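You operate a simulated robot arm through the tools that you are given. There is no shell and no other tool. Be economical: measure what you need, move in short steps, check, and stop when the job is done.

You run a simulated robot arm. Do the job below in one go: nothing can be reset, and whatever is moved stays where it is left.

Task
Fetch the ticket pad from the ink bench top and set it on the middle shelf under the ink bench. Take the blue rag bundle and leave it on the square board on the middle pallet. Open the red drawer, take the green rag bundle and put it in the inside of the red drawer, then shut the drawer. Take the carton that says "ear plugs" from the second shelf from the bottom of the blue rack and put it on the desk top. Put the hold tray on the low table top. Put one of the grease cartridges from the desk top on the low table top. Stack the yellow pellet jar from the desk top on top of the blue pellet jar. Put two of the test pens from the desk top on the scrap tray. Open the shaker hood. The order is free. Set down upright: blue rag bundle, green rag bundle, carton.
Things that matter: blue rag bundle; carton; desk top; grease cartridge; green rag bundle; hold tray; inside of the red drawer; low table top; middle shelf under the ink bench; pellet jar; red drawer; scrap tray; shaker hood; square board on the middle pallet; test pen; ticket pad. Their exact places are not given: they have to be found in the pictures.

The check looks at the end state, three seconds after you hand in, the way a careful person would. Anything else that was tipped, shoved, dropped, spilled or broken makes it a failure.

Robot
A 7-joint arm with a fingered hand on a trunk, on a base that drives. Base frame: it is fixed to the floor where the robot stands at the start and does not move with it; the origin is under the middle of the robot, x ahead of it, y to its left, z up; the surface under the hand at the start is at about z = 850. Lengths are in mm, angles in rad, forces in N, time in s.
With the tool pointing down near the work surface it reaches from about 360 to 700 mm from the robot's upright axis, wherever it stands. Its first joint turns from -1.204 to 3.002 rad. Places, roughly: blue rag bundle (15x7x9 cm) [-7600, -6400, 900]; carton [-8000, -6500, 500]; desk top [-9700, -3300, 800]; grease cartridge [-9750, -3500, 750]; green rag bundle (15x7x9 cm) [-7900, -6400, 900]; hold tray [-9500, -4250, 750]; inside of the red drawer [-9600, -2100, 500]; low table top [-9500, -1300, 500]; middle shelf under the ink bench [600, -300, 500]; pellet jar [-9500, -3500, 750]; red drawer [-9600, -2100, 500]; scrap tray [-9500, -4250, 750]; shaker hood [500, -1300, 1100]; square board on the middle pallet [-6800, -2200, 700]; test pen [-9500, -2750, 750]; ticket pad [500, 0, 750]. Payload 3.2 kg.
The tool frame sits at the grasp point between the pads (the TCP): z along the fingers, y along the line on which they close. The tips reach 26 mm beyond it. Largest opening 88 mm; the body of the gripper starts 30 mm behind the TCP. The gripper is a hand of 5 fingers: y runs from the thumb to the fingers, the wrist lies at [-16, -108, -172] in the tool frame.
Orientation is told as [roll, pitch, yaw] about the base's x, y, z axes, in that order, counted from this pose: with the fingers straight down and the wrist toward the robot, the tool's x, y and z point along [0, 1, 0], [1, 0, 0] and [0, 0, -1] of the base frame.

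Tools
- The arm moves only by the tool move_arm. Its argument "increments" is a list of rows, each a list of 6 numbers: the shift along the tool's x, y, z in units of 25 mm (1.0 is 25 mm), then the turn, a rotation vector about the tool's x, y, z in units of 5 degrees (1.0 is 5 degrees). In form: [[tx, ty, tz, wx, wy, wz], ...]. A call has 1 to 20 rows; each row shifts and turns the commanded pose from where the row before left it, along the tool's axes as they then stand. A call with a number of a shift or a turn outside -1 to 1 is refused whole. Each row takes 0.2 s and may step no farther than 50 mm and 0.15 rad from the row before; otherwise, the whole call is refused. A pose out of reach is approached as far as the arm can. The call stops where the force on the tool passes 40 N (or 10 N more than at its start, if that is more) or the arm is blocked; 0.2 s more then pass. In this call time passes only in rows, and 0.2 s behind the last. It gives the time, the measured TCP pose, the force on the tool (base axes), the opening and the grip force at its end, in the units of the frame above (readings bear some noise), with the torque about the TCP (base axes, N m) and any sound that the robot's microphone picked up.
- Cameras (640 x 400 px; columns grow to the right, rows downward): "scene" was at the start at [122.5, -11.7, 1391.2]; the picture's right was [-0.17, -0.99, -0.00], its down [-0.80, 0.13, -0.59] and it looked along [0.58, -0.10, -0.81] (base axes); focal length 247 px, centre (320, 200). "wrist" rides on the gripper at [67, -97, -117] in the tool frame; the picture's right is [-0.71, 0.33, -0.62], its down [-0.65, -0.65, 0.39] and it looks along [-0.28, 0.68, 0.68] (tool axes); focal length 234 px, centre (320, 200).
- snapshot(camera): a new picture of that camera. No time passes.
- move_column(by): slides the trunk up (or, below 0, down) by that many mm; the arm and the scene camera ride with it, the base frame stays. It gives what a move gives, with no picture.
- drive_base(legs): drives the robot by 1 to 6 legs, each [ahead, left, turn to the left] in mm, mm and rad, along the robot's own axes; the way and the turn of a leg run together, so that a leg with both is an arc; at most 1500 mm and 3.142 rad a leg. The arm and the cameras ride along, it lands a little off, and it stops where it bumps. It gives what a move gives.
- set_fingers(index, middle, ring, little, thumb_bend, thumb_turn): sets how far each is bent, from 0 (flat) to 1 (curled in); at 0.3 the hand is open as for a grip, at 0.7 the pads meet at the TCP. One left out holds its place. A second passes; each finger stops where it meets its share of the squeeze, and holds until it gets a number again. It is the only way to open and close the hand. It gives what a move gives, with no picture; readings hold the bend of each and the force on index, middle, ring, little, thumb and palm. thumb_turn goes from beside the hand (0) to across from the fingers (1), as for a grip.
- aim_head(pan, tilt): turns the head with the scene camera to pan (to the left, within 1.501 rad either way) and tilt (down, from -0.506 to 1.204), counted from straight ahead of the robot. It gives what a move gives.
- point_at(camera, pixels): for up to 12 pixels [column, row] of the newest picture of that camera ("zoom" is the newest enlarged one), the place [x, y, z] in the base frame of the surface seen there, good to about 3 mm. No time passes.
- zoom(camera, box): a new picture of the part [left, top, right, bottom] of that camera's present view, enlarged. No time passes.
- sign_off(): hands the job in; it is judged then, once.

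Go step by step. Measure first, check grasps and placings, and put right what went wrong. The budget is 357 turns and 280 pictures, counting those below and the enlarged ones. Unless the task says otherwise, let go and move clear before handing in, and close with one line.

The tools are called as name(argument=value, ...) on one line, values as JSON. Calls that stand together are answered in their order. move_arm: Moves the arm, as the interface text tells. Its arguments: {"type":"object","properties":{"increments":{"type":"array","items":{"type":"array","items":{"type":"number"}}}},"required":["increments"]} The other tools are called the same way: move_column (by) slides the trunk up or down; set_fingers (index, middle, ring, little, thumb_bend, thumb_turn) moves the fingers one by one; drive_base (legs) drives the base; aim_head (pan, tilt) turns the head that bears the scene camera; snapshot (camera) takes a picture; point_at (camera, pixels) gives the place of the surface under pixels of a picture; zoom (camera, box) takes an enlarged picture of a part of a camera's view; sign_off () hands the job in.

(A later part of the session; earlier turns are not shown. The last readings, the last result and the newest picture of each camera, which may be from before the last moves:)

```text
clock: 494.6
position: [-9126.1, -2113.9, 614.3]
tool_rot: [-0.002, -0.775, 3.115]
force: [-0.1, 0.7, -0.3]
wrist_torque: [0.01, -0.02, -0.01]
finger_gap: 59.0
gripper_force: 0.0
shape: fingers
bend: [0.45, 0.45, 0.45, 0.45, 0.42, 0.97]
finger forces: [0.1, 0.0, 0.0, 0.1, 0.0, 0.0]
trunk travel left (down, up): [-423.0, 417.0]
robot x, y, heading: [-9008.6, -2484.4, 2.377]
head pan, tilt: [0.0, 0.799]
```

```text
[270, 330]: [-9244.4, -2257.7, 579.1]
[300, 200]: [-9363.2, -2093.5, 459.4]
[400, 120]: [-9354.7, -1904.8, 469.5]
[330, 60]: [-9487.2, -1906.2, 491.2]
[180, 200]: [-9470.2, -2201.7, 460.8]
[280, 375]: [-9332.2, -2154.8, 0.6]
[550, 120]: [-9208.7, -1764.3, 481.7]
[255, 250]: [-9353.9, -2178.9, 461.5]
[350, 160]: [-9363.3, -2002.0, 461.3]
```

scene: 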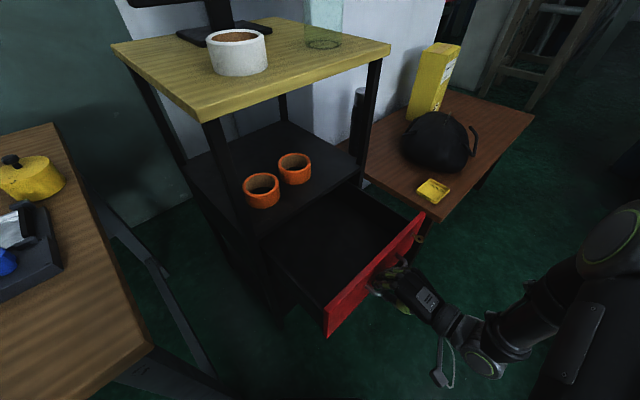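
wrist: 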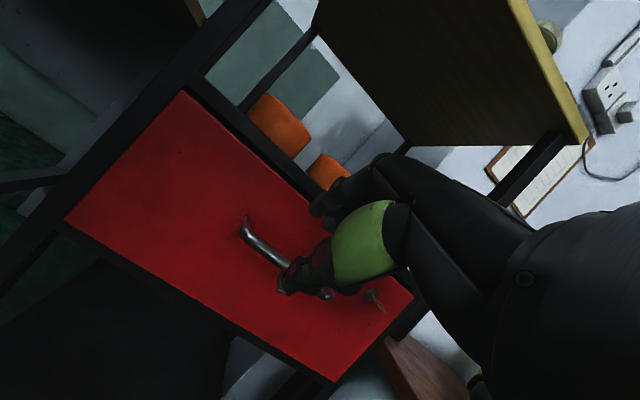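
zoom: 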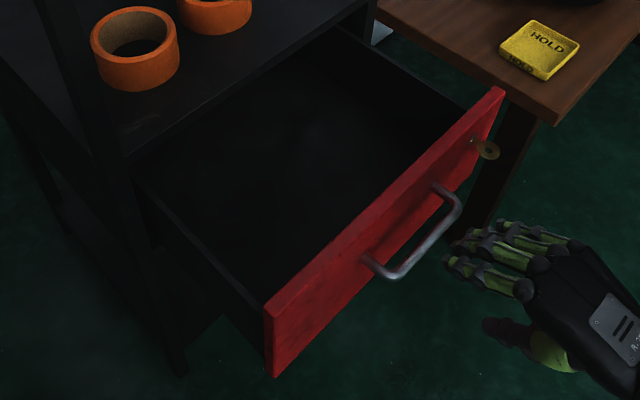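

The drawer floor is z≈461 and empty, front panel x≈−9244. Now fetch the green bundle: back away diagonally, turn to face −y and drive to the rack.

move_column(by=250)

drive_base(legs=[[-652, 304, 0], [0, 0, 2.334], [1500, 0, 0], [700, 0, 0], [0, 800, 0]])

aim_head(pan=0, tilt=0.4)

snapshot(camera="scene")

```text
clock: 497.2
position: [-9127.2, -2113.5, 864.2]
tool_rot: [-0.003, -0.774, 3.115]
force: [0.5, 0.6, 0.0]
wrist_torque: [-0.05, 0.03, -0.02]
finger_gap: 59.4
gripper_force: 0.1
shape: fingers
bend: [0.45, 0.45, 0.45, 0.45, 0.42, 0.97]
finger forces: [0.0, 0.0, 0.1, 0.1, 0.1, 0.1]
trunk travel left (down, up): [-673.0, 167.0]
robot x, y, heading: [-9009.8, -2480.0, 2.378]
head pan, tilt: [0.0, 0.799]
```

```text
clock: 521.0
position: [-8098.9, -5673.2, 864.6]
tool_rot: [-0.002, -0.773, -0.813]
force: [-0.9, -0.1, -0.6]
wrist_torque: [0.0, 0.0, 0.02]
finger_gap: 59.6
gripper_force: 0.0
shape: fingers
bend: [0.45, 0.45, 0.45, 0.45, 0.42, 0.97]
finger forces: [0.0, 0.0, 0.1, 0.0, 0.1, 0.0]
trunk travel left (down, up): [-673.0, 167.0]
robot x, y, heading: [-7923.0, -5331.8, -1.552]
head pan, tilt: [0.0, 0.799]
```

```text
clock: 521.9
position: [-8098.9, -5673.1, 864.3]
tool_rot: [-0.003, -0.775, -0.815]
force: [-0.6, -0.3, 0.8]
wrist_torque: [0.0, 0.03, 0.03]
finger_gap: 59.1
gripper_force: 0.0
shape: fingers
bend: [0.45, 0.45, 0.45, 0.45, 0.42, 0.97]
finger forces: [0.1, 0.1, 0.1, 0.0, 0.0, 0.0]
trunk travel left (down, up): [-673.0, 167.0]
robot x, y, heading: [-7919.0, -5331.7, -1.549]
head pan, tilt: [0.0, 0.4]
```

```text
91 pictures are left
```

scene: 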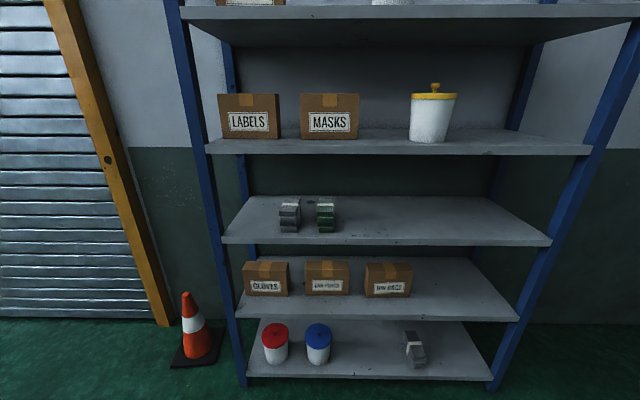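

Green bundle at (326,215). Reorient the hand: tool-down, yaw left 90°, then 30° forward tilt, and bring it in front.

move_arm(increments=[[0, 0, 0, 1, 0, 0], [0, 0, 0, 1, 0, 0], [0, 0, 0, 1, 0, 0], [0, 0, 0, 1, 0, 0], [0, 0, 0, 1, 0, 0], [0, 0, 0, 1, 0, 0], [0, 0, 0, 1, 0, 0], [0, 0, 0, 1, 0, 0], [0, 0, 0, 0.9, 0, 0], [-0.2, 0.97, 0, 0, 0, 0], [-0.2, 0.97, 0, 0, 0, 0], [-0.2, 0.97, 0, 0, 0, 0], [-0.2, 0.97, 0, 0, 0, 0], [-0.2, 0.97, 0, 0, 0, 0], [-0.2, 0.97, 0, 0, 0, 0], [-0.2, 0.97, 0, 0, 0, 0], [-0.2, 0.97, 0, 0, 0, 0], [-0.2, 0.97, 0, 0, 0, 0], [-0.2, 0.97, 0, 0, 0, 0], [-0.2, 0.97, 0, 0, 0, 0]])

move_arm(increments=[[0, 0, 0, 0, 0, -1], [0, 0, 0, 0, 0, -1], [0, 0, 0, 0, 0, -1], [0, 0, 0, 0, 0, -1], [0, 0, 0, 0, 0, -1], [0, 0, 0, 0, 0, -1], [0, 0, 0, 0, 0, -1], [0, 0, 0, 0, -1, 0], [0, 0, 0, 0, -1, 0], [0, 0, 0, 0, -1, 0], [0, 0, 0, 0, -1, 0], [0, 0, 0, 0, -1, 0], [0, 0, 0, 0, -1, 0], [0, 0, 0, -0.5, 0, -0.87], [0, 0, 0, -0.5, 0, -0.87], [0, 0, 0, -0.5, 0, -0.87]])

set_fingers(index=0.25, middle=0.25, ring=0.25, little=0.25, thumb_bend=0.25)

zoom(camera="scene", box=[230, 170, 390, 290])

point_at(camera="zoom", pixels=[[360, 105], [413, 105], [358, 200], [410, 200], [385, 110], [385, 180], [235, 210], [270, 230], [330, 250], [360, 90]])

```text
clock: 526.1
position: [-7964.6, -5909.4, 864.8]
tool_rot: [0.013, -0.01, -0.831]
force: [0.2, 0.2, -0.2]
wrist_torque: [0.01, -0.03, 0.0]
finger_gap: 59.3
gripper_force: 0.0
shape: fingers
bend: [0.45, 0.45, 0.45, 0.45, 0.42, 0.97]
finger forces: [0.1, 0.0, 0.1, 0.0, 0.1, 0.1]
out of reach, approached as far as the arm can: row 5
trunk travel left (down, up): [-673.0, 167.0]
robot x, y, heading: [-7923.2, -5329.5, -1.556]
head pan, tilt: [0.0, 0.4]
```

```text
clock: 529.5
position: [-7959.0, -5907.4, 863.4]
tool_rot: [-0.523, 0.005, 0.061]
force: [0.0, -0.1, -0.7]
wrist_torque: [0.0, 0.0, -0.02]
finger_gap: 59.4
gripper_force: 0.1
shape: fingers
bend: [0.45, 0.45, 0.45, 0.45, 0.42, 0.97]
finger forces: [0.1, 0.1, 0.0, 0.0, 0.0, 0.0]
trunk travel left (down, up): [-673.0, 167.0]
robot x, y, heading: [-7922.3, -5331.5, -1.556]
head pan, tilt: [0.0, 0.4]
```

```text
clock: 530.5
position: [-7958.1, -5907.0, 863.4]
tool_rot: [-0.521, 0.003, 0.058]
force: [0.3, -0.3, 0.8]
wrist_torque: [-0.03, 0.02, 0.01]
finger_gap: 97.1
gripper_force: 0.1
shape: fingers
bend: [0.25, 0.25, 0.25, 0.25, 0.25, 0.97]
finger forces: [0.1, 0.1, 0.0, 0.0, 0.0, 0.0]
trunk travel left (down, up): [-673.0, 167.0]
robot x, y, heading: [-7918.6, -5331.2, -1.555]
head pan, tilt: [0.0, 0.4]
```

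```text
3.33 times, centred on (310, 230) of scene
```

zoom: 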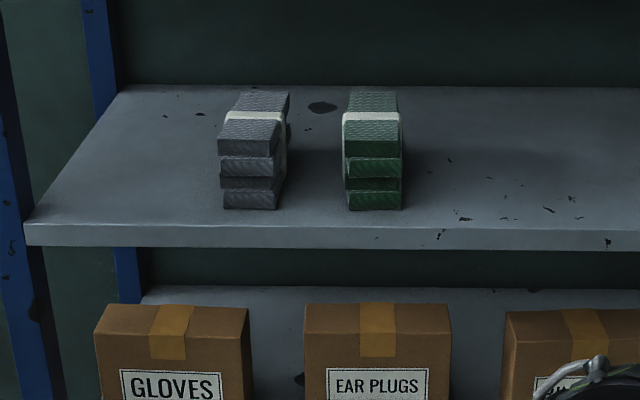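

```text
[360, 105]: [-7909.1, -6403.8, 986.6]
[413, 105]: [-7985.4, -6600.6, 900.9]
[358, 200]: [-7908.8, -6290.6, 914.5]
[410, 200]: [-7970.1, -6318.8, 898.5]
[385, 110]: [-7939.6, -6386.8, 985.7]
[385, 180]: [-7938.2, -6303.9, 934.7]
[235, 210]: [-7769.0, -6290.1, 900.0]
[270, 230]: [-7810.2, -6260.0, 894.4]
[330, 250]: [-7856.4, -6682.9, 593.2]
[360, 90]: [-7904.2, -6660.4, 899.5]
```

Green bundle centre x≈−7928, front y −6290. Correct yaw, raise to z≈972, and approach.

move_arm(increments=[[0, 0, 0, 0.34, 0, 0.59]])

move_column(by=110)

drive_base(legs=[[290, 30, -0.01]])

aim_head(pan=0, tilt=0.6)

zoom(camera="scene", box=[240, 110, 400, 230])

```text
clock: 530.9
position: [-7959.0, -5905.9, 864.2]
tool_rot: [-0.522, 0.003, -0.001]
force: [0.4, -1.0, -0.1]
wrist_torque: [0.01, 0.0, 0.0]
finger_gap: 97.1
gripper_force: 0.0
shape: fingers
bend: [0.25, 0.25, 0.25, 0.25, 0.25, 0.97]
finger forces: [0.0, 0.1, 0.1, 0.1, 0.0, 0.0]
trunk travel left (down, up): [-673.0, 167.0]
robot x, y, heading: [-7921.7, -5327.0, -1.554]
head pan, tilt: [0.0, 0.4]
```

```text
clock: 532.3
position: [-7958.7, -5907.1, 971.6]
tool_rot: [-0.52, 0.006, 0.0]
force: [0.6, -0.2, 0.8]
wrist_torque: [0.02, -0.01, 0.02]
finger_gap: 97.3
gripper_force: 0.0
shape: fingers
bend: [0.25, 0.25, 0.25, 0.25, 0.25, 0.97]
finger forces: [0.0, 0.1, 0.0, 0.0, 0.0, 0.0]
trunk travel left (down, up): [-783.0, 57.0]
robot x, y, heading: [-7918.4, -5329.0, -1.553]
head pan, tilt: [0.0, 0.4]
```

```text
clock: 534.3
position: [-7929.2, -6193.0, 973.4]
tool_rot: [-0.52, 0.004, -0.008]
force: [-0.7, -0.5, 0.6]
wrist_torque: [0.03, -0.01, 0.03]
finger_gap: 97.3
gripper_force: 0.1
shape: fingers
bend: [0.25, 0.25, 0.25, 0.25, 0.25, 0.97]
finger forces: [0.0, 0.0, 0.1, 0.0, 0.1, 0.1]
trunk travel left (down, up): [-783.0, 57.0]
robot x, y, heading: [-7887.2, -5615.1, -1.559]
head pan, tilt: [0.0, 0.4]
```

```text
clock: 535.0
position: [-7927.2, -6193.0, 972.6]
tool_rot: [-0.52, 0.002, -0.007]
force: [-0.6, 0.1, 0.7]
wrist_torque: [0.01, 0.04, -0.01]
finger_gap: 97.2
gripper_force: 0.1
shape: fingers
bend: [0.25, 0.25, 0.25, 0.25, 0.25, 0.97]
finger forces: [0.1, 0.1, 0.0, 0.0, 0.0, 0.0]
trunk travel left (down, up): [-783.0, 57.0]
robot x, y, heading: [-7885.6, -5617.3, -1.56]
head pan, tilt: [0.0, 0.6]
```

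```text
3.33 times, centred on (320, 170) of scene
```

zoom: 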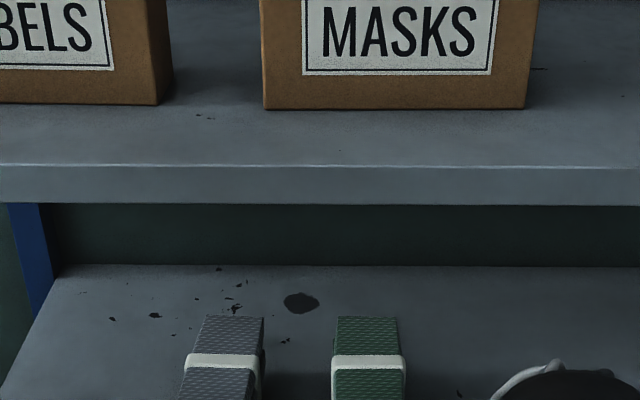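

point_at(camera="zoom", pixels=[[300, 200], [300, 170], [560, 365], [600, 380]])

aim_head(pan=-0.05, tilt=0.85)

snapshot(camera="scene")

```text
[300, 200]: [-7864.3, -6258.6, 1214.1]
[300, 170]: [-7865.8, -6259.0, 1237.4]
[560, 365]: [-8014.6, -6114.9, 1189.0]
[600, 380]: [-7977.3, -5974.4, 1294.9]
```

```text
clock: 535.8
position: [-7928.7, -6193.6, 972.9]
tool_rot: [-0.521, 0.005, -0.006]
force: [-0.3, -0.5, 0.4]
wrist_torque: [-0.01, 0.01, -0.01]
finger_gap: 97.2
gripper_force: 0.1
shape: fingers
bend: [0.25, 0.25, 0.25, 0.25, 0.25, 0.97]
finger forces: [0.0, 0.0, 0.1, 0.0, 0.0, 0.1]
trunk travel left (down, up): [-783.0, 57.0]
robot x, y, heading: [-7884.6, -5617.4, -1.558]
head pan, tilt: [-0.051, 0.85]
```

```text
88 pictures are left
```

scene: 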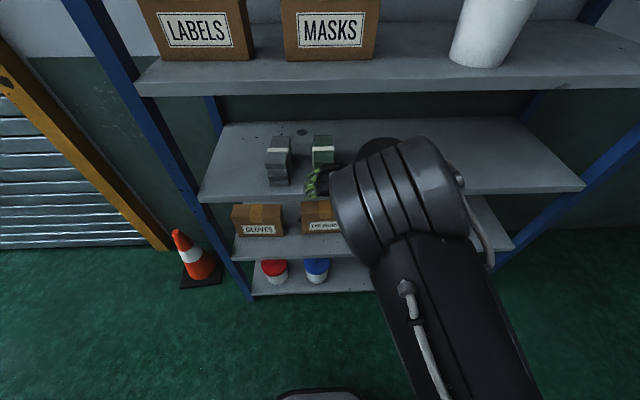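

Upper shelf underside is 1208; the elbow stays in front of it. Advance 60 mm with the base and 65 with the arm.

drive_base(legs=[[60, 0, 0]])

move_arm(increments=[[-0.75, 0, 0.433, 0, 0, 0], [-0.75, 0, 0.433, 0, 0, 0], [-0.7, 0, 0.4, 0, 0, 0]])

snapshot(camera="wrist")

zoom(camera="scene", box=[250, 110, 370, 220])

```text
clock: 536.8
position: [-7927.8, -6251.3, 973.6]
tool_rot: [-0.523, 0.004, -0.009]
force: [-0.1, 0.2, -0.5]
wrist_torque: [0.03, -0.02, 0.01]
finger_gap: 97.3
gripper_force: 0.0
shape: fingers
bend: [0.25, 0.25, 0.25, 0.25, 0.25, 0.97]
finger forces: [0.0, 0.0, 0.0, 0.1, 0.0, 0.0]
trunk travel left (down, up): [-783.0, 57.0]
robot x, y, heading: [-7885.9, -5675.7, -1.561]
head pan, tilt: [-0.051, 0.85]
```

```text
clock: 537.6
position: [-7927.9, -6316.1, 973.1]
tool_rot: [-0.523, 0.003, -0.007]
force: [-0.7, 0.0, -1.0]
wrist_torque: [-0.04, 0.01, 0.01]
finger_gap: 97.2
gripper_force: 0.5
shape: fingers
bend: [0.25, 0.25, 0.25, 0.25, 0.25, 0.97]
finger forces: [0.3, 0.1, 0.1, 0.0, 0.0, 0.0]
trunk travel left (down, up): [-783.0, 57.0]
robot x, y, heading: [-7886.8, -5678.4, -1.558]
head pan, tilt: [-0.051, 0.85]
```

```text
87 pictures are left
```

wrist: 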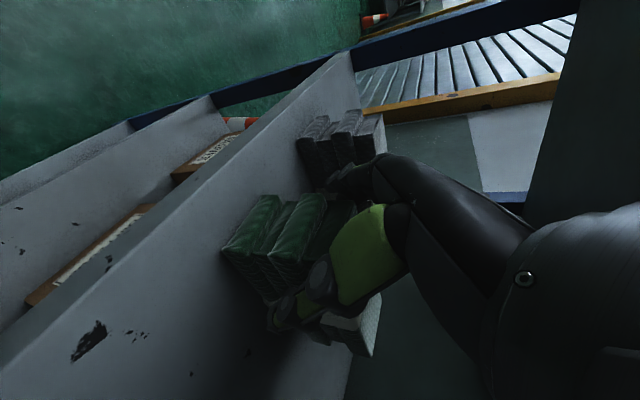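

```text
3.64 times, centred on (310, 165) of scene
```

zoom: 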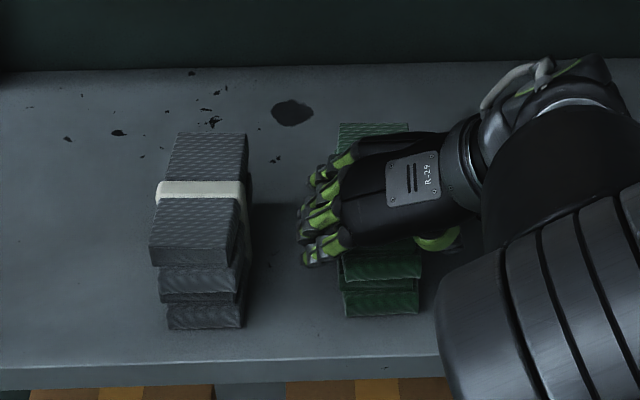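

Nicely straddled. Close and lift.

set_fingers(index=0.5, middle=0.5, ring=0.5, little=0.45, thumb_bend=0.5)

move_column(by=25)

zoom(camera="scene", box=[250, 110, 370, 220])

```text
clock: 538.6
position: [-7927.8, -6315.0, 974.6]
tool_rot: [-0.524, 0.004, -0.007]
force: [0.3, -0.7, 4.3]
wrist_torque: [0.02, -0.04, 0.09]
finger_gap: 77.5
gripper_force: 23.3
shape: fingers
bend: [0.38, 0.45, 0.45, 0.45, 0.36, 0.96]
finger forces: [13.2, 3.7, 5.2, 0.0, 24.3, 0.1]
trunk travel left (down, up): [-783.0, 57.0]
robot x, y, heading: [-7887.5, -5674.1, -1.559]
head pan, tilt: [-0.051, 0.85]
```

```text
clock: 539.3
position: [-7928.1, -6317.3, 997.3]
tool_rot: [-0.522, 0.005, -0.006]
force: [0.0, -0.1, -1.2]
wrist_torque: [0.09, -0.01, -0.03]
finger_gap: 77.5
gripper_force: 22.5
shape: fingers
bend: [0.38, 0.46, 0.46, 0.45, 0.36, 0.95]
finger forces: [13.1, 3.4, 4.3, 0.1, 23.7, 0.1]
trunk travel left (down, up): [-808.0, 32.0]
robot x, y, heading: [-7885.9, -5678.5, -1.559]
head pan, tilt: [-0.051, 0.85]
```

```text
3.64 times, centred on (310, 165) of scene
```

zoom: 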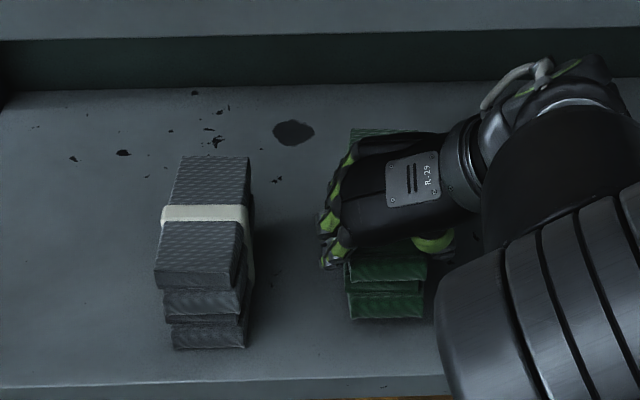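

Green bundle lifted. Back out, turn, rotate the hand 40° right (bundle will lie along y in the drawer), and travel back toward the cart.

drive_base(legs=[[-400, 0, 0], [0, -815, 0], [0, 0, -2.453]])

move_arm(increments=[[0, 0, 0, 0.5, 0, 0.866], [0, 0, 0, 0.5, 0, 0.866], [0, 0, 0, 0.5, 0, 0.866], [0, 0, 0, 0.5, 0, 0.866], [0, 0, 0, 0.5, 0, 0.866], [0, 0, 0, 0.5, 0, 0.866], [0, 0, 0, 0.5, 0, 0.866], [0, 0, 0, 0.5, 0, 0.866]])

drive_base(legs=[[846, -645, 0], [846, -645, 0]])

aim_head(pan=0, tilt=0.6)

snapshot(camera="scene")

```text
clock: 551.5
position: [-9091.3, -4775.8, 997.8]
tool_rot: [-0.522, 0.003, -2.438]
force: [0.5, -0.4, -2.0]
wrist_torque: [-0.08, -0.06, -0.02]
finger_gap: 76.4
gripper_force: 21.0
shape: fingers
bend: [0.39, 0.46, 0.46, 0.45, 0.36, 0.95]
finger forces: [12.1, 3.4, 4.3, 0.0, 22.2, 0.1]
trunk travel left (down, up): [-808.0, 32.0]
robot x, y, heading: [-8709.4, -5287.9, 2.292]
head pan, tilt: [-0.051, 0.85]
```

```text
clock: 553.3
position: [-9084.6, -4770.3, 991.6]
tool_rot: [-0.51, 0.007, 3.127]
force: [0.1, 0.2, -1.4]
wrist_torque: [-0.09, 0.02, -0.02]
finger_gap: 76.3
gripper_force: 21.0
shape: fingers
bend: [0.39, 0.46, 0.46, 0.45, 0.36, 0.95]
finger forces: [12.1, 3.2, 3.9, 0.0, 21.8, 0.1]
trunk travel left (down, up): [-808.0, 32.0]
robot x, y, heading: [-8707.2, -5290.4, 2.293]
head pan, tilt: [-0.051, 0.85]
```

```text
clock: 563.8
position: [-9221.1, -2648.8, 998.8]
tool_rot: [-0.513, -0.009, 3.124]
force: [-1.0, -0.1, -1.1]
wrist_torque: [-0.08, 0.02, 0.0]
finger_gap: 76.3
gripper_force: 20.1
shape: fingers
bend: [0.39, 0.46, 0.46, 0.45, 0.36, 0.95]
finger forces: [12.1, 3.1, 3.6, 0.1, 21.6, 0.0]
trunk travel left (down, up): [-808.0, 32.0]
robot x, y, heading: [-8842.8, -3172.2, 2.286]
head pan, tilt: [-0.051, 0.85]
```

```text
clock: 564.6
position: [-9220.9, -2648.6, 997.7]
tool_rot: [-0.511, -0.006, 3.121]
force: [0.4, -0.4, -1.2]
wrist_torque: [-0.11, 0.04, 0.02]
finger_gap: 76.7
gripper_force: 20.0
shape: fingers
bend: [0.39, 0.46, 0.46, 0.45, 0.36, 0.95]
finger forces: [12.1, 3.1, 3.7, 0.0, 21.7, 0.0]
trunk travel left (down, up): [-808.0, 32.0]
robot x, y, heading: [-8842.2, -3170.8, 2.288]
head pan, tilt: [0.0, 0.6]
```

```text
84 pictures are left
```

scene: 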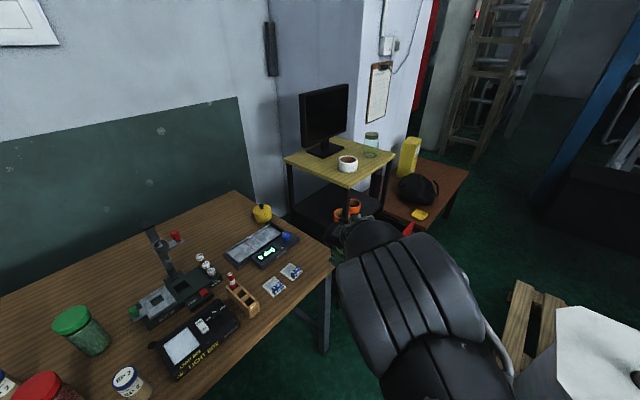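

Drive to the stance by the drawer, keeping the hand high.

drive_base(legs=[[496, -315, 0]])

aim_head(pan=0.1, tilt=0.85)

snapshot(camera="scene")

```text
clock: 567.9
position: [-9305.9, -2066.3, 999.5]
tool_rot: [-0.512, -0.01, 3.117]
force: [0.2, -0.4, -1.9]
wrist_torque: [-0.09, 0.0, 0.01]
finger_gap: 76.3
gripper_force: 20.8
shape: fingers
bend: [0.39, 0.46, 0.46, 0.45, 0.37, 0.95]
finger forces: [12.0, 3.2, 3.6, 0.1, 21.6, 0.0]
trunk travel left (down, up): [-808.0, 32.0]
robot x, y, heading: [-8933.6, -2587.2, 2.282]
head pan, tilt: [0.0, 0.6]
```

```text
clock: 568.7
position: [-9306.0, -2065.4, 998.4]
tool_rot: [-0.51, -0.009, 3.114]
force: [-0.4, 1.1, -2.1]
wrist_torque: [-0.11, 0.03, 0.03]
finger_gap: 76.3
gripper_force: 20.1
shape: fingers
bend: [0.39, 0.46, 0.46, 0.45, 0.37, 0.95]
finger forces: [12.1, 3.2, 3.6, 0.1, 21.7, 0.0]
trunk travel left (down, up): [-808.0, 32.0]
robot x, y, heading: [-8931.3, -2592.2, 2.283]
head pan, tilt: [0.099, 0.85]
```

```text
83 pictures are left
```

scene: 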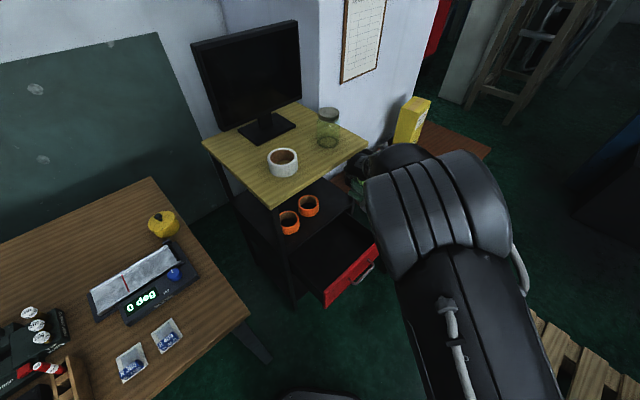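

Shift to the target over the drawer opening and lower in stages.

move_arm(increments=[[0.98, 0.45, -0.57, 0, 0, 0], [0.98, 0.45, -0.57, 0, 0, 0], [0.98, 0.45, -0.57, 0, 0, 0]])

move_column(by=-320)

snapshot(camera="scene")

snapshot(camera="wrist")

```text
clock: 569.5
position: [-9312.4, -2163.0, 924.5]
tool_rot: [-0.39, 0.085, 3.089]
force: [0.4, -0.2, -1.1]
wrist_torque: [-0.08, -0.01, 0.01]
finger_gap: 76.3
gripper_force: 20.3
shape: fingers
bend: [0.39, 0.46, 0.46, 0.45, 0.37, 0.95]
finger forces: [12.2, 3.1, 3.6, 0.0, 21.3, 0.0]
trunk travel left (down, up): [-808.0, 32.0]
robot x, y, heading: [-8929.7, -2590.1, 2.281]
head pan, tilt: [0.099, 0.85]
stopped in row 3: the arm was blocked; the commanded pose is now the measured one
```

```text
clock: 572.7
position: [-9311.2, -2161.9, 605.7]
tool_rot: [-0.39, 0.084, 3.09]
force: [-0.2, -0.6, -1.2]
wrist_torque: [-0.12, 0.03, 0.03]
finger_gap: 66.8
gripper_force: 12.2
shape: fingers
bend: [0.46, 0.46, 0.47, 0.45, 0.41, 0.95]
finger forces: [4.7, 4.5, 3.9, 0.0, 10.8, 0.0]
trunk travel left (down, up): [-488.0, 352.0]
robot x, y, heading: [-8931.6, -2587.5, 2.282]
head pan, tilt: [0.099, 0.85]
```

```text
82 pictures are left
```

scene: 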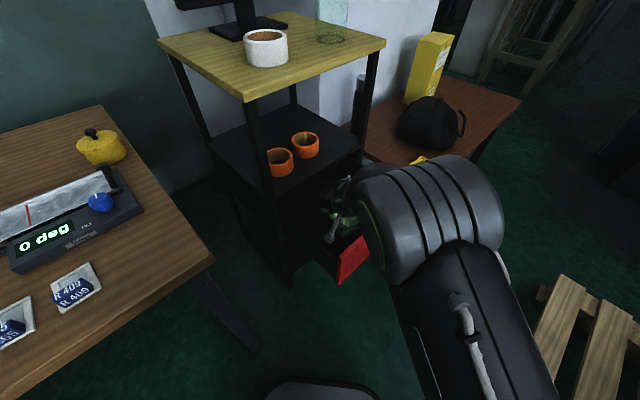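

```text
81 pictures are left
```

wrist: 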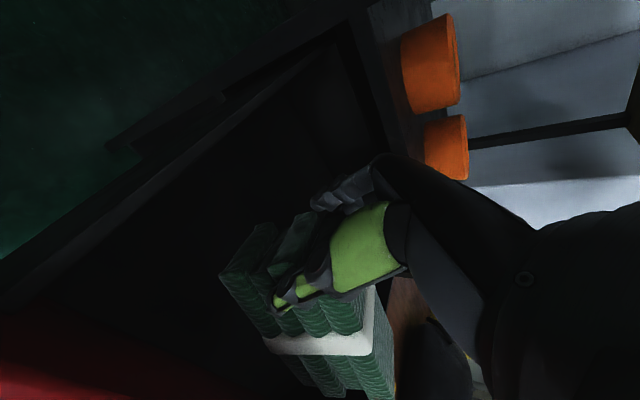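

The arm was blocked and the grip changed (gap 67). I'll inspect the bundle in the hand closely.

zoom(camera="wrist", box=[180, 180, 420, 400])

zoom(camera="scene", box=[270, 140, 430, 290])

point_at(camera="wrist", pixels=[[222, 275], [275, 340], [265, 225], [330, 345], [380, 370], [300, 395], [100, 380], [120, 180], [300, 60], [375, 290]])

```text
1.82 times, centred on (300, 290) of wrist
```

zoom: 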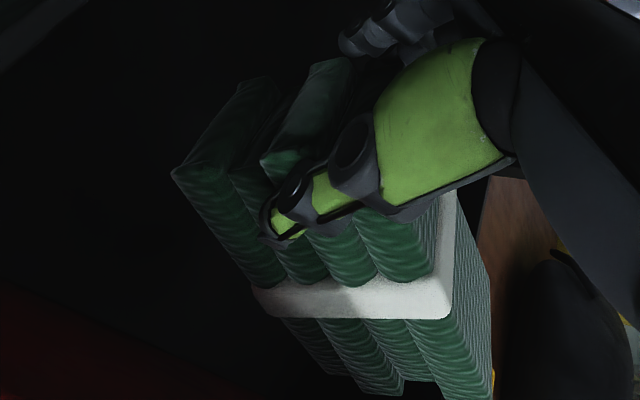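

```text
2.67 times, centred on (350, 215) of scene
```

zoom: 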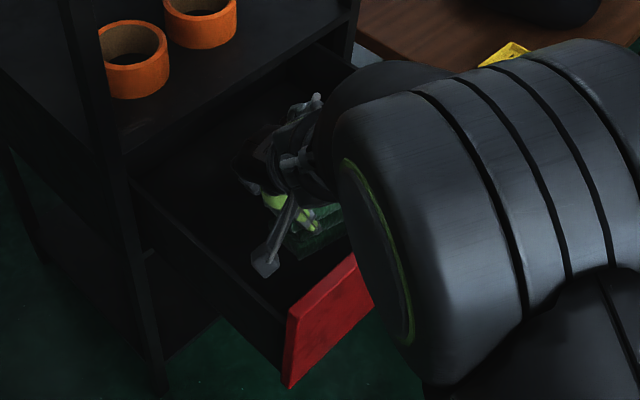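

```text
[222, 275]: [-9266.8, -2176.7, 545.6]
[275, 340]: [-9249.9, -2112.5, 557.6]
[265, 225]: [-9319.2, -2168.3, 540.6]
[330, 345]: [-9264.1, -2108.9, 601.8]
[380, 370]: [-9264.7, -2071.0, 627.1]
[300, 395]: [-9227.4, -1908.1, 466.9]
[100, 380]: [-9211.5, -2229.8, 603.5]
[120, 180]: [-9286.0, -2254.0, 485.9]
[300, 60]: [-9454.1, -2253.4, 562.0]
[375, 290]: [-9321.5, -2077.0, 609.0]
```

The bundle has slipped: far end ~11° up and yawed ~15°, close to the front panel. Shift it 35 mm inward with the base, then level it with the wrist.

drive_base(legs=[[30, 20, 0]])

move_arm(increments=[[0, 0, 0, -0.35, 0, -0.9], [0, 0, 0, 0, 0.9, 0], [0, 0, 0, -0.3, 0, -0.9], [0, 0, 0, 0, 0.9, 0], [0, 0, 0, -0.25, 0, -0.9]])

snapshot(camera="wrist")

point_at(camera="wrist", pixels=[[222, 275], [275, 340], [265, 225], [330, 345], [380, 370]])

```text
clock: 573.6
position: [-9346.5, -2152.3, 603.3]
tool_rot: [-0.387, 0.085, 3.093]
force: [0.2, -0.2, -1.2]
wrist_torque: [-0.08, 0.02, 0.05]
finger_gap: 66.8
gripper_force: 12.0
shape: fingers
bend: [0.46, 0.46, 0.47, 0.45, 0.41, 0.95]
finger forces: [4.8, 4.5, 3.9, 0.1, 10.8, 0.1]
trunk travel left (down, up): [-488.0, 352.0]
robot x, y, heading: [-8969.8, -2577.8, 2.284]
head pan, tilt: [0.099, 0.85]
```

```text
clock: 574.8
position: [-9345.3, -2150.6, 603.5]
tool_rot: [-0.211, 0.077, -2.947]
force: [-0.3, -0.8, -1.3]
wrist_torque: [-0.09, 0.0, 0.0]
finger_gap: 66.4
gripper_force: 12.4
shape: fingers
bend: [0.46, 0.46, 0.47, 0.45, 0.41, 0.95]
finger forces: [4.6, 4.8, 3.8, 0.0, 10.7, 0.0]
trunk travel left (down, up): [-488.0, 352.0]
robot x, y, heading: [-8966.1, -2576.5, 2.284]
head pan, tilt: [0.099, 0.85]
```

```text
78 pictures are left
```

wrist: 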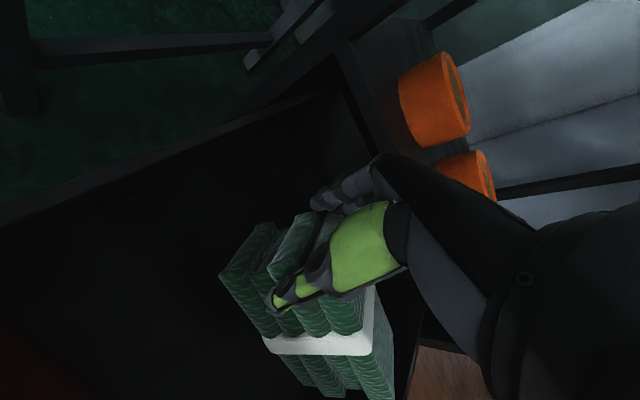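

```text
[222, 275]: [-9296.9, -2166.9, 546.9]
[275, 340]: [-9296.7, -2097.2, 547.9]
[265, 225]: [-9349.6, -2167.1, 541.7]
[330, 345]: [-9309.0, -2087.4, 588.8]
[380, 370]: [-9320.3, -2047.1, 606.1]
```

Now aligned and level along its length. Correct the small roll and lower 70 mm.

move_arm(increments=[[0, 0, 0, -0.88, 0, 0]])

move_column(by=-72)

snapshot(camera="wrist")

point_at(camera="wrist", pixels=[[222, 275], [275, 340], [265, 225], [330, 345], [240, 330], [180, 300]])

```text
clock: 575.2
position: [-9346.9, -2153.3, 603.0]
tool_rot: [-0.21, 0.005, -2.926]
force: [0.3, -0.1, -1.1]
wrist_torque: [-0.08, 0.03, 0.02]
finger_gap: 66.5
gripper_force: 12.4
shape: fingers
bend: [0.46, 0.46, 0.47, 0.45, 0.41, 0.95]
finger forces: [4.7, 4.8, 3.8, 0.0, 10.7, 0.0]
trunk travel left (down, up): [-488.0, 352.0]
robot x, y, heading: [-8967.2, -2580.1, 2.288]
head pan, tilt: [0.099, 0.85]
```

```text
clock: 576.3
position: [-9346.8, -2152.9, 534.2]
tool_rot: [-0.214, 0.002, -2.927]
force: [0.1, -0.6, 9.4]
wrist_torque: [0.1, 0.35, 0.16]
finger_gap: 61.3
gripper_force: 13.2
shape: fingers
bend: [0.49, 0.45, 0.47, 0.45, 0.41, 0.95]
finger forces: [2.0, 4.6, 7.9, 0.0, 12.0, 0.1]
trunk travel left (down, up): [-416.0, 424.0]
robot x, y, heading: [-8967.8, -2578.0, 2.283]
head pan, tilt: [0.099, 0.85]
```

```text
77 pictures are left
```

wrist: 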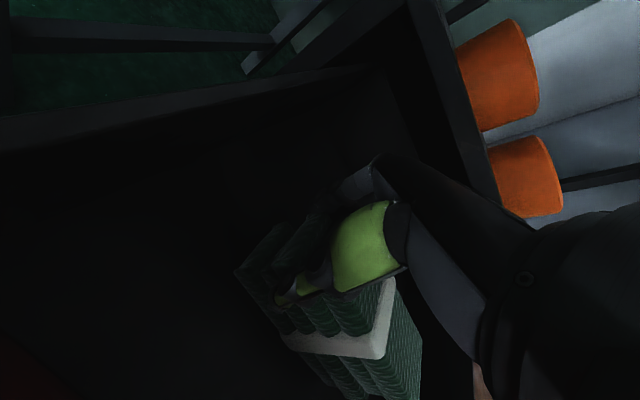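

```text
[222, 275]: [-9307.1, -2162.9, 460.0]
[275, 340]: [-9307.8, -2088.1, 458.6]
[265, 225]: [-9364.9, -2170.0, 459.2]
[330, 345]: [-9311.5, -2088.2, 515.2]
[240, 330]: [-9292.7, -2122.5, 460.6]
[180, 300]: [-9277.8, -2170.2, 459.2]
```

The bundle stands on the drawer floor (9 N up). Release and rise.

set_fingers(index=0.3, middle=0.3, ring=0.3, little=0.3, thumb_bend=0.28)

move_column(by=150)

snapshot(camera="wrist")

```text
clock: 577.3
position: [-9346.9, -2152.7, 533.3]
tool_rot: [-0.212, 0.005, -2.929]
force: [-0.1, 0.6, 0.5]
wrist_torque: [-0.03, 0.01, 0.01]
finger_gap: 88.9
gripper_force: 0.0
shape: fingers
bend: [0.3, 0.3, 0.3, 0.3, 0.28, 0.97]
finger forces: [0.0, 0.1, 0.0, 0.0, 0.0, 0.0]
trunk travel left (down, up): [-416.0, 424.0]
robot x, y, heading: [-8963.7, -2580.2, 2.283]
head pan, tilt: [0.099, 0.85]
```

```text
clock: 579.0
position: [-9346.4, -2152.6, 682.3]
tool_rot: [-0.21, 0.003, -2.927]
force: [-0.5, 0.7, 0.4]
wrist_torque: [0.02, 0.01, -0.01]
finger_gap: 88.8
gripper_force: 0.0
shape: fingers
bend: [0.3, 0.3, 0.3, 0.3, 0.28, 0.97]
finger forces: [0.0, 0.0, 0.0, 0.1, 0.0, 0.1]
trunk travel left (down, up): [-566.0, 274.0]
robot x, y, heading: [-8964.1, -2580.9, 2.286]
head pan, tilt: [0.099, 0.85]
```

```text
76 pictures are left
```

wrist: 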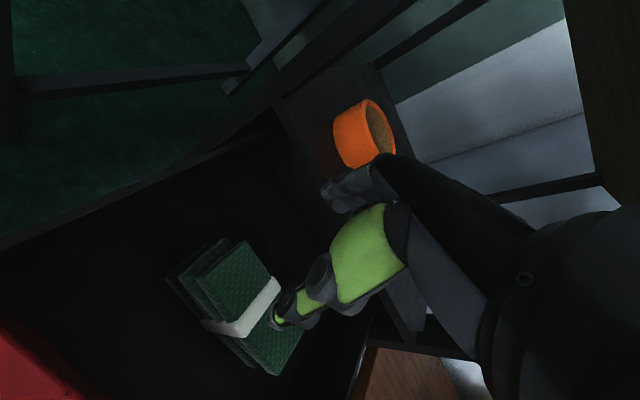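

The green bundle stands upright in the drawer. Move the hand out in front of the panel and re-form the 45° hook pose to push the drawer shut.

move_arm(increments=[[0, -0.98, 0, 0, 0, 0], [0, -0.98, 0, 0, 0, 0], [0, -0.98, 0, 0, 0, 0], [0, -0.98, 0, 0, 0, 0], [0, -0.98, 0, 0, 0, 0], [0, -0.98, 0, 0, 0, 0], [0, -0.98, 0, 0, 0, 0], [0, -0.98, 0, 0, 0, 0], [0, -0.98, 0, 0, 0, 0], [0, 0, 0, 0, 0.8, 0.82], [0, 0, 0, 0, 0.8, 0.82], [0, 0, 0, 0, 0.8, 0.82]])

move_arm(increments=[[0, 0, 0, -1, 0, 0], [0, 0, 0, -1, 0, 0], [0, 0, 0, -1, 0, 0], [0, 0, 0, -1, 0, 0], [0, 0, 0, -1, 0, 0], [0, 0, 0, -1, 0, 0], [0, 0, 0, -1, 0, 0], [0, 0, 0, -1, 0, 0], [0, 0, 0, -1, 0, 0]])

set_fingers(index=0.5, middle=0.5, ring=0.5, little=0.5, thumb_bend=0.48)

zoom(camera="scene", box=[250, 150, 490, 330])

```text
clock: 581.6
position: [-9132.5, -2105.7, 684.0]
tool_rot: [0.003, -0.019, -3.142]
force: [-0.3, -0.3, -0.2]
wrist_torque: [0.0, 0.0, 0.0]
finger_gap: 89.0
gripper_force: 0.1
shape: fingers
bend: [0.3, 0.3, 0.3, 0.3, 0.28, 0.97]
finger forces: [0.1, 0.0, 0.0, 0.1, 0.1, 0.0]
trunk travel left (down, up): [-566.0, 274.0]
robot x, y, heading: [-8967.6, -2580.9, 2.282]
head pan, tilt: [0.099, 0.85]
```

```text
clock: 583.6
position: [-9131.5, -2105.6, 684.2]
tool_rot: [0.0, -0.807, -3.142]
force: [0.2, 0.3, 0.4]
wrist_torque: [-0.01, -0.02, 0.01]
finger_gap: 89.2
gripper_force: 0.0
shape: fingers
bend: [0.3, 0.3, 0.3, 0.3, 0.28, 0.97]
finger forces: [0.0, 0.0, 0.0, 0.0, 0.0, 0.0]
trunk travel left (down, up): [-566.0, 274.0]
robot x, y, heading: [-8966.4, -2581.8, 2.281]
head pan, tilt: [0.099, 0.85]
```

```text
clock: 584.6
position: [-9131.1, -2106.4, 683.5]
tool_rot: [0.001, -0.805, -3.139]
force: [0.8, -0.8, 0.0]
wrist_torque: [-0.01, -0.01, 0.01]
finger_gap: 48.3
gripper_force: 0.1
shape: fingers
bend: [0.5, 0.5, 0.5, 0.5, 0.48, 0.97]
finger forces: [0.0, 0.0, 0.0, 0.0, 0.0, 0.0]
trunk travel left (down, up): [-566.0, 274.0]
robot x, y, heading: [-8966.4, -2581.0, 2.277]
head pan, tilt: [0.099, 0.85]
```

```text
2.22 times, centred on (370, 240) of scene
```

zoom: 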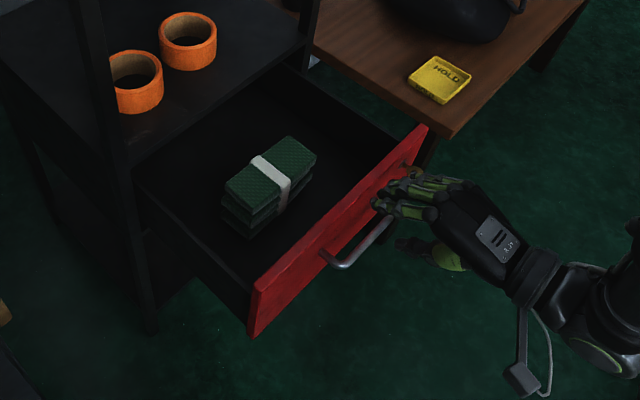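

The bundle stands in the drawer. Measure the handle's current position.

point_at(camera="zoom", pixels=[[340, 265], [360, 250], [380, 228], [325, 255], [255, 300], [425, 130], [270, 180]])

```text
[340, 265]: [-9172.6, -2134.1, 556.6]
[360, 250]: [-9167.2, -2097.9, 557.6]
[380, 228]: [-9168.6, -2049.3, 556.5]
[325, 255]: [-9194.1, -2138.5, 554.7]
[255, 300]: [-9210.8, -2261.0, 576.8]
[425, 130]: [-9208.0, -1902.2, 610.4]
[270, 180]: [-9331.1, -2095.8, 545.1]
```

Approach the bar again: lower, then advance along the tool axis and close around it.

move_arm(increments=[[0.1, -0.7, -0.72, 0, 0, 0]])

move_column(by=-78)

move_arm(increments=[[0, 0, 0.7, 0, 0, 0], [0, 0, 0.7, 0, 0, 0], [0, 0, 0.6, 0, 0, 0]])

zoom(camera="scene", box=[290, 180, 470, 320])

```text
clock: 585.0
position: [-9105.7, -2107.9, 684.4]
tool_rot: [-0.001, -0.806, -3.142]
force: [0.1, 0.4, 0.2]
wrist_torque: [-0.01, 0.02, -0.03]
finger_gap: 48.1
gripper_force: 0.1
shape: fingers
bend: [0.5, 0.5, 0.5, 0.5, 0.48, 0.97]
finger forces: [0.0, 0.0, 0.0, 0.1, 0.0, 0.1]
trunk travel left (down, up): [-566.0, 274.0]
robot x, y, heading: [-8965.2, -2579.6, 2.284]
head pan, tilt: [0.099, 0.85]
```

```text
clock: 586.2
position: [-9107.8, -2108.3, 606.7]
tool_rot: [-0.001, -0.805, -3.139]
force: [-0.1, 0.5, 0.0]
wrist_torque: [-0.02, 0.02, -0.04]
finger_gap: 48.3
gripper_force: 0.1
shape: fingers
bend: [0.5, 0.5, 0.5, 0.5, 0.48, 0.97]
finger forces: [0.0, 0.0, 0.0, 0.1, 0.0, 0.0]
trunk travel left (down, up): [-488.0, 352.0]
robot x, y, heading: [-8965.5, -2580.5, 2.285]
head pan, tilt: [0.099, 0.85]
```

```text
clock: 587.0
position: [-9143.0, -2107.7, 571.5]
tool_rot: [-0.001, -0.805, -3.14]
force: [-0.5, -0.3, 0.1]
wrist_torque: [0.02, 0.02, 0.0]
finger_gap: 47.9
gripper_force: 0.0
shape: fingers
bend: [0.5, 0.5, 0.5, 0.5, 0.48, 0.97]
finger forces: [0.1, 0.0, 0.0, 0.0, 0.0, 0.1]
trunk travel left (down, up): [-488.0, 352.0]
robot x, y, heading: [-8964.4, -2580.5, 2.287]
head pan, tilt: [0.099, 0.85]
```

```text
2.86 times, centred on (380, 250) of scene
```

zoom: 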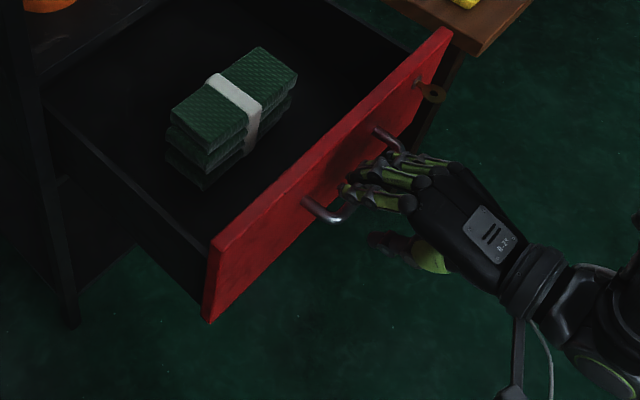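

move_arm(increments=[[0, 0, 0.8, 0, 0, 0]])

set_fingers(index=0.66, middle=0.66, ring=0.66, little=0.66, thumb_bend=0.64)

move_arm(increments=[[0, 0.55, 0.57, 0, 0, 0], [0, 0.55, 0.57, 0, 0, 0], [0, 0.55, 0.57, 0, 0, 0], [0, 0.55, 0.57, 0, 0, 0], [0, 0.55, 0.57, 0, 0, 0], [0, 0.55, 0.57, 0, 0, 0], [0, 0.55, 0.57, 0, 0, 0], [0, 0.55, 0.57, 0, 0, 0]])

zoom(camera="scene", box=[230, 150, 450, 320])

```text
clock: 587.4
position: [-9156.9, -2107.5, 558.2]
tool_rot: [-0.002, -0.804, -3.142]
force: [0.2, -0.5, -0.3]
wrist_torque: [-0.02, 0.02, 0.01]
finger_gap: 48.2
gripper_force: 0.2
shape: fingers
bend: [0.5, 0.5, 0.5, 0.5, 0.48, 0.97]
finger forces: [0.0, 0.0, 0.1, 0.0, 0.1, 0.0]
trunk travel left (down, up): [-488.0, 352.0]
robot x, y, heading: [-8963.6, -2580.6, 2.287]
head pan, tilt: [0.099, 0.85]
```

```text
clock: 588.4
position: [-9157.1, -2108.2, 557.9]
tool_rot: [0.001, -0.805, -3.14]
force: [-0.1, -0.5, 0.3]
wrist_torque: [0.03, -0.01, -0.02]
finger_gap: 14.3
gripper_force: 0.2
shape: fingers
bend: [0.66, 0.66, 0.66, 0.66, 0.64, 0.97]
finger forces: [0.3, 0.0, 0.3, 0.1, 0.1, 0.0]
trunk travel left (down, up): [-488.0, 352.0]
robot x, y, heading: [-8965.1, -2583.0, 2.283]
head pan, tilt: [0.099, 0.85]
```

```text
clock: 590.2
position: [-9316.5, -2107.7, 559.1]
tool_rot: [0.001, -0.804, -3.14]
force: [0.9, -0.2, -0.5]
wrist_torque: [-0.02, 0.03, 0.0]
finger_gap: 13.9
gripper_force: 0.0
shape: fingers
bend: [0.66, 0.66, 0.66, 0.66, 0.64, 0.97]
finger forces: [0.1, 0.1, 0.1, 0.0, 0.0, 0.0]
trunk travel left (down, up): [-488.0, 352.0]
robot x, y, heading: [-8966.7, -2584.5, 2.281]
head pan, tilt: [0.099, 0.85]
```

```text
2.35 times, centred on (340, 235) of scene
```

zoom: 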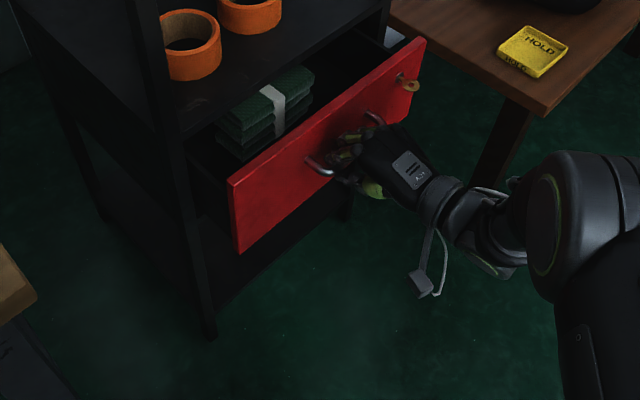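

The drawer slides in smoothly and the bundle clears the shelf. Push the rest to its stop.

move_arm(increments=[[0, 0.5, 0.52, 0, 0, 0], [0, 0.5, 0.52, 0, 0, 0], [0, 0.5, 0.52, 0, 0, 0], [0, 0.4, 0.41, 0, 0, 0], [0, 0.2, 0.2, 0, 0, 0]])

zoom(camera="scene", box=[230, 150, 450, 320])

point_at(camera="zoom", pixels=[[190, 205], [260, 160], [385, 70], [120, 150], [310, 150]])

```text
clock: 591.4
position: [-9391.7, -2108.2, 559.5]
tool_rot: [0.0, -0.805, -3.142]
force: [0.1, -0.2, 0.2]
wrist_torque: [-0.02, -0.01, -0.03]
finger_gap: 14.4
gripper_force: 0.0
shape: fingers
bend: [0.66, 0.66, 0.66, 0.66, 0.64, 0.97]
finger forces: [0.0, 0.0, 0.1, 0.0, 0.0, 0.0]
trunk travel left (down, up): [-488.0, 352.0]
robot x, y, heading: [-8966.0, -2576.9, 2.284]
head pan, tilt: [0.099, 0.85]
```

```text
2.35 times, centred on (340, 235) of scene
```

zoom: 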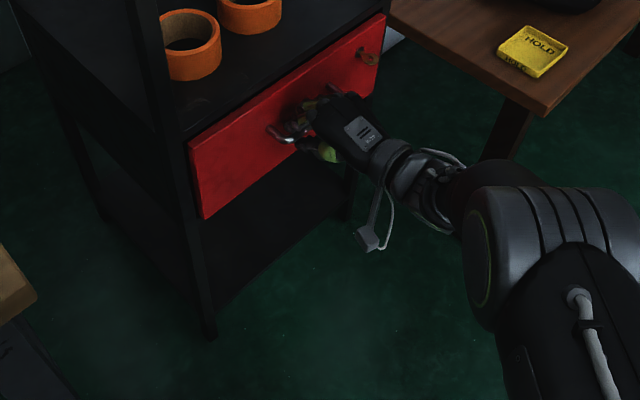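

```text
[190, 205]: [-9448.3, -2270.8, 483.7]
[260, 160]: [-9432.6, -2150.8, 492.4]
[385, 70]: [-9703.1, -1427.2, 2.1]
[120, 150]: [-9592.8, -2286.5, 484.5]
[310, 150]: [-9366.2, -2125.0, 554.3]
```

Panel is back at x≈−9433 (closed value −9434). One gentle extra nudge, then release and retract.

move_arm(increments=[[0, 0.14, 0.14, 0, 0, 0]])

set_fingers(index=0.45, middle=0.45, ring=0.45, little=0.45, thumb_bend=0.42)

move_arm(increments=[[0, 0, -0.8, 0, 0, 0], [0, 0, -0.8, 0, 0, 0], [0, 0, -0.8, 0, 0, 0], [0, -0.6, -0.6, 0, 0, 0], [0, -0.6, -0.6, 0, 0, 0], [0, -0.6, -0.6, 0, 0, 0]])

zoom(camera="scene", box=[230, 150, 450, 320])

point_at(camera="zoom", pixels=[[240, 170], [260, 110], [300, 130], [360, 50]])

```text
clock: 591.8
position: [-9394.3, -2109.1, 558.0]
tool_rot: [0.0, -0.806, -3.139]
force: [1.1, 0.1, 0.4]
wrist_torque: [0.0, 0.01, 0.0]
finger_gap: 14.3
gripper_force: 0.0
shape: fingers
bend: [0.66, 0.66, 0.66, 0.66, 0.64, 0.97]
finger forces: [0.0, 0.0, 0.0, 0.1, 0.6, 0.0]
trunk travel left (down, up): [-488.0, 352.0]
robot x, y, heading: [-8965.0, -2579.3, 2.281]
head pan, tilt: [0.099, 0.85]
```

```text
clock: 592.8
position: [-9393.7, -2107.8, 558.4]
tool_rot: [0.001, -0.803, 3.141]
force: [16.0, -2.3, -5.6]
wrist_torque: [-0.08, -0.18, -0.15]
finger_gap: 52.2
gripper_force: 8.4
shape: fingers
bend: [0.5, 0.51, 0.52, 0.45, 0.42, 0.97]
finger forces: [5.2, 5.5, 5.0, 0.1, 0.0, 0.0]
trunk travel left (down, up): [-488.0, 352.0]
robot x, y, heading: [-8967.2, -2581.5, 2.283]
head pan, tilt: [0.099, 0.85]
```

```text
clock: 594.2
position: [-9287.7, -2108.5, 598.1]
tool_rot: [0.0, -0.805, -3.139]
force: [-0.2, 0.6, -0.7]
wrist_torque: [0.0, 0.01, -0.01]
finger_gap: 59.6
gripper_force: 0.0
shape: fingers
bend: [0.45, 0.45, 0.45, 0.45, 0.42, 0.97]
finger forces: [0.0, 0.0, 0.0, 0.0, 0.0, 0.0]
trunk travel left (down, up): [-488.0, 352.0]
robot x, y, heading: [-8966.0, -2578.2, 2.284]
head pan, tilt: [0.099, 0.85]
```

```text
2.35 times, centred on (340, 235) of scene
```

zoom: 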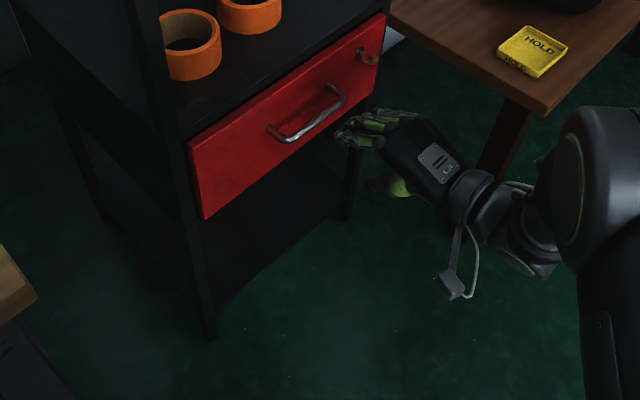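

```text
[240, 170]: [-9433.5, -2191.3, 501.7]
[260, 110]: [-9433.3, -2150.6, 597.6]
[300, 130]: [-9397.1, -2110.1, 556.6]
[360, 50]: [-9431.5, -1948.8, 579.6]
```

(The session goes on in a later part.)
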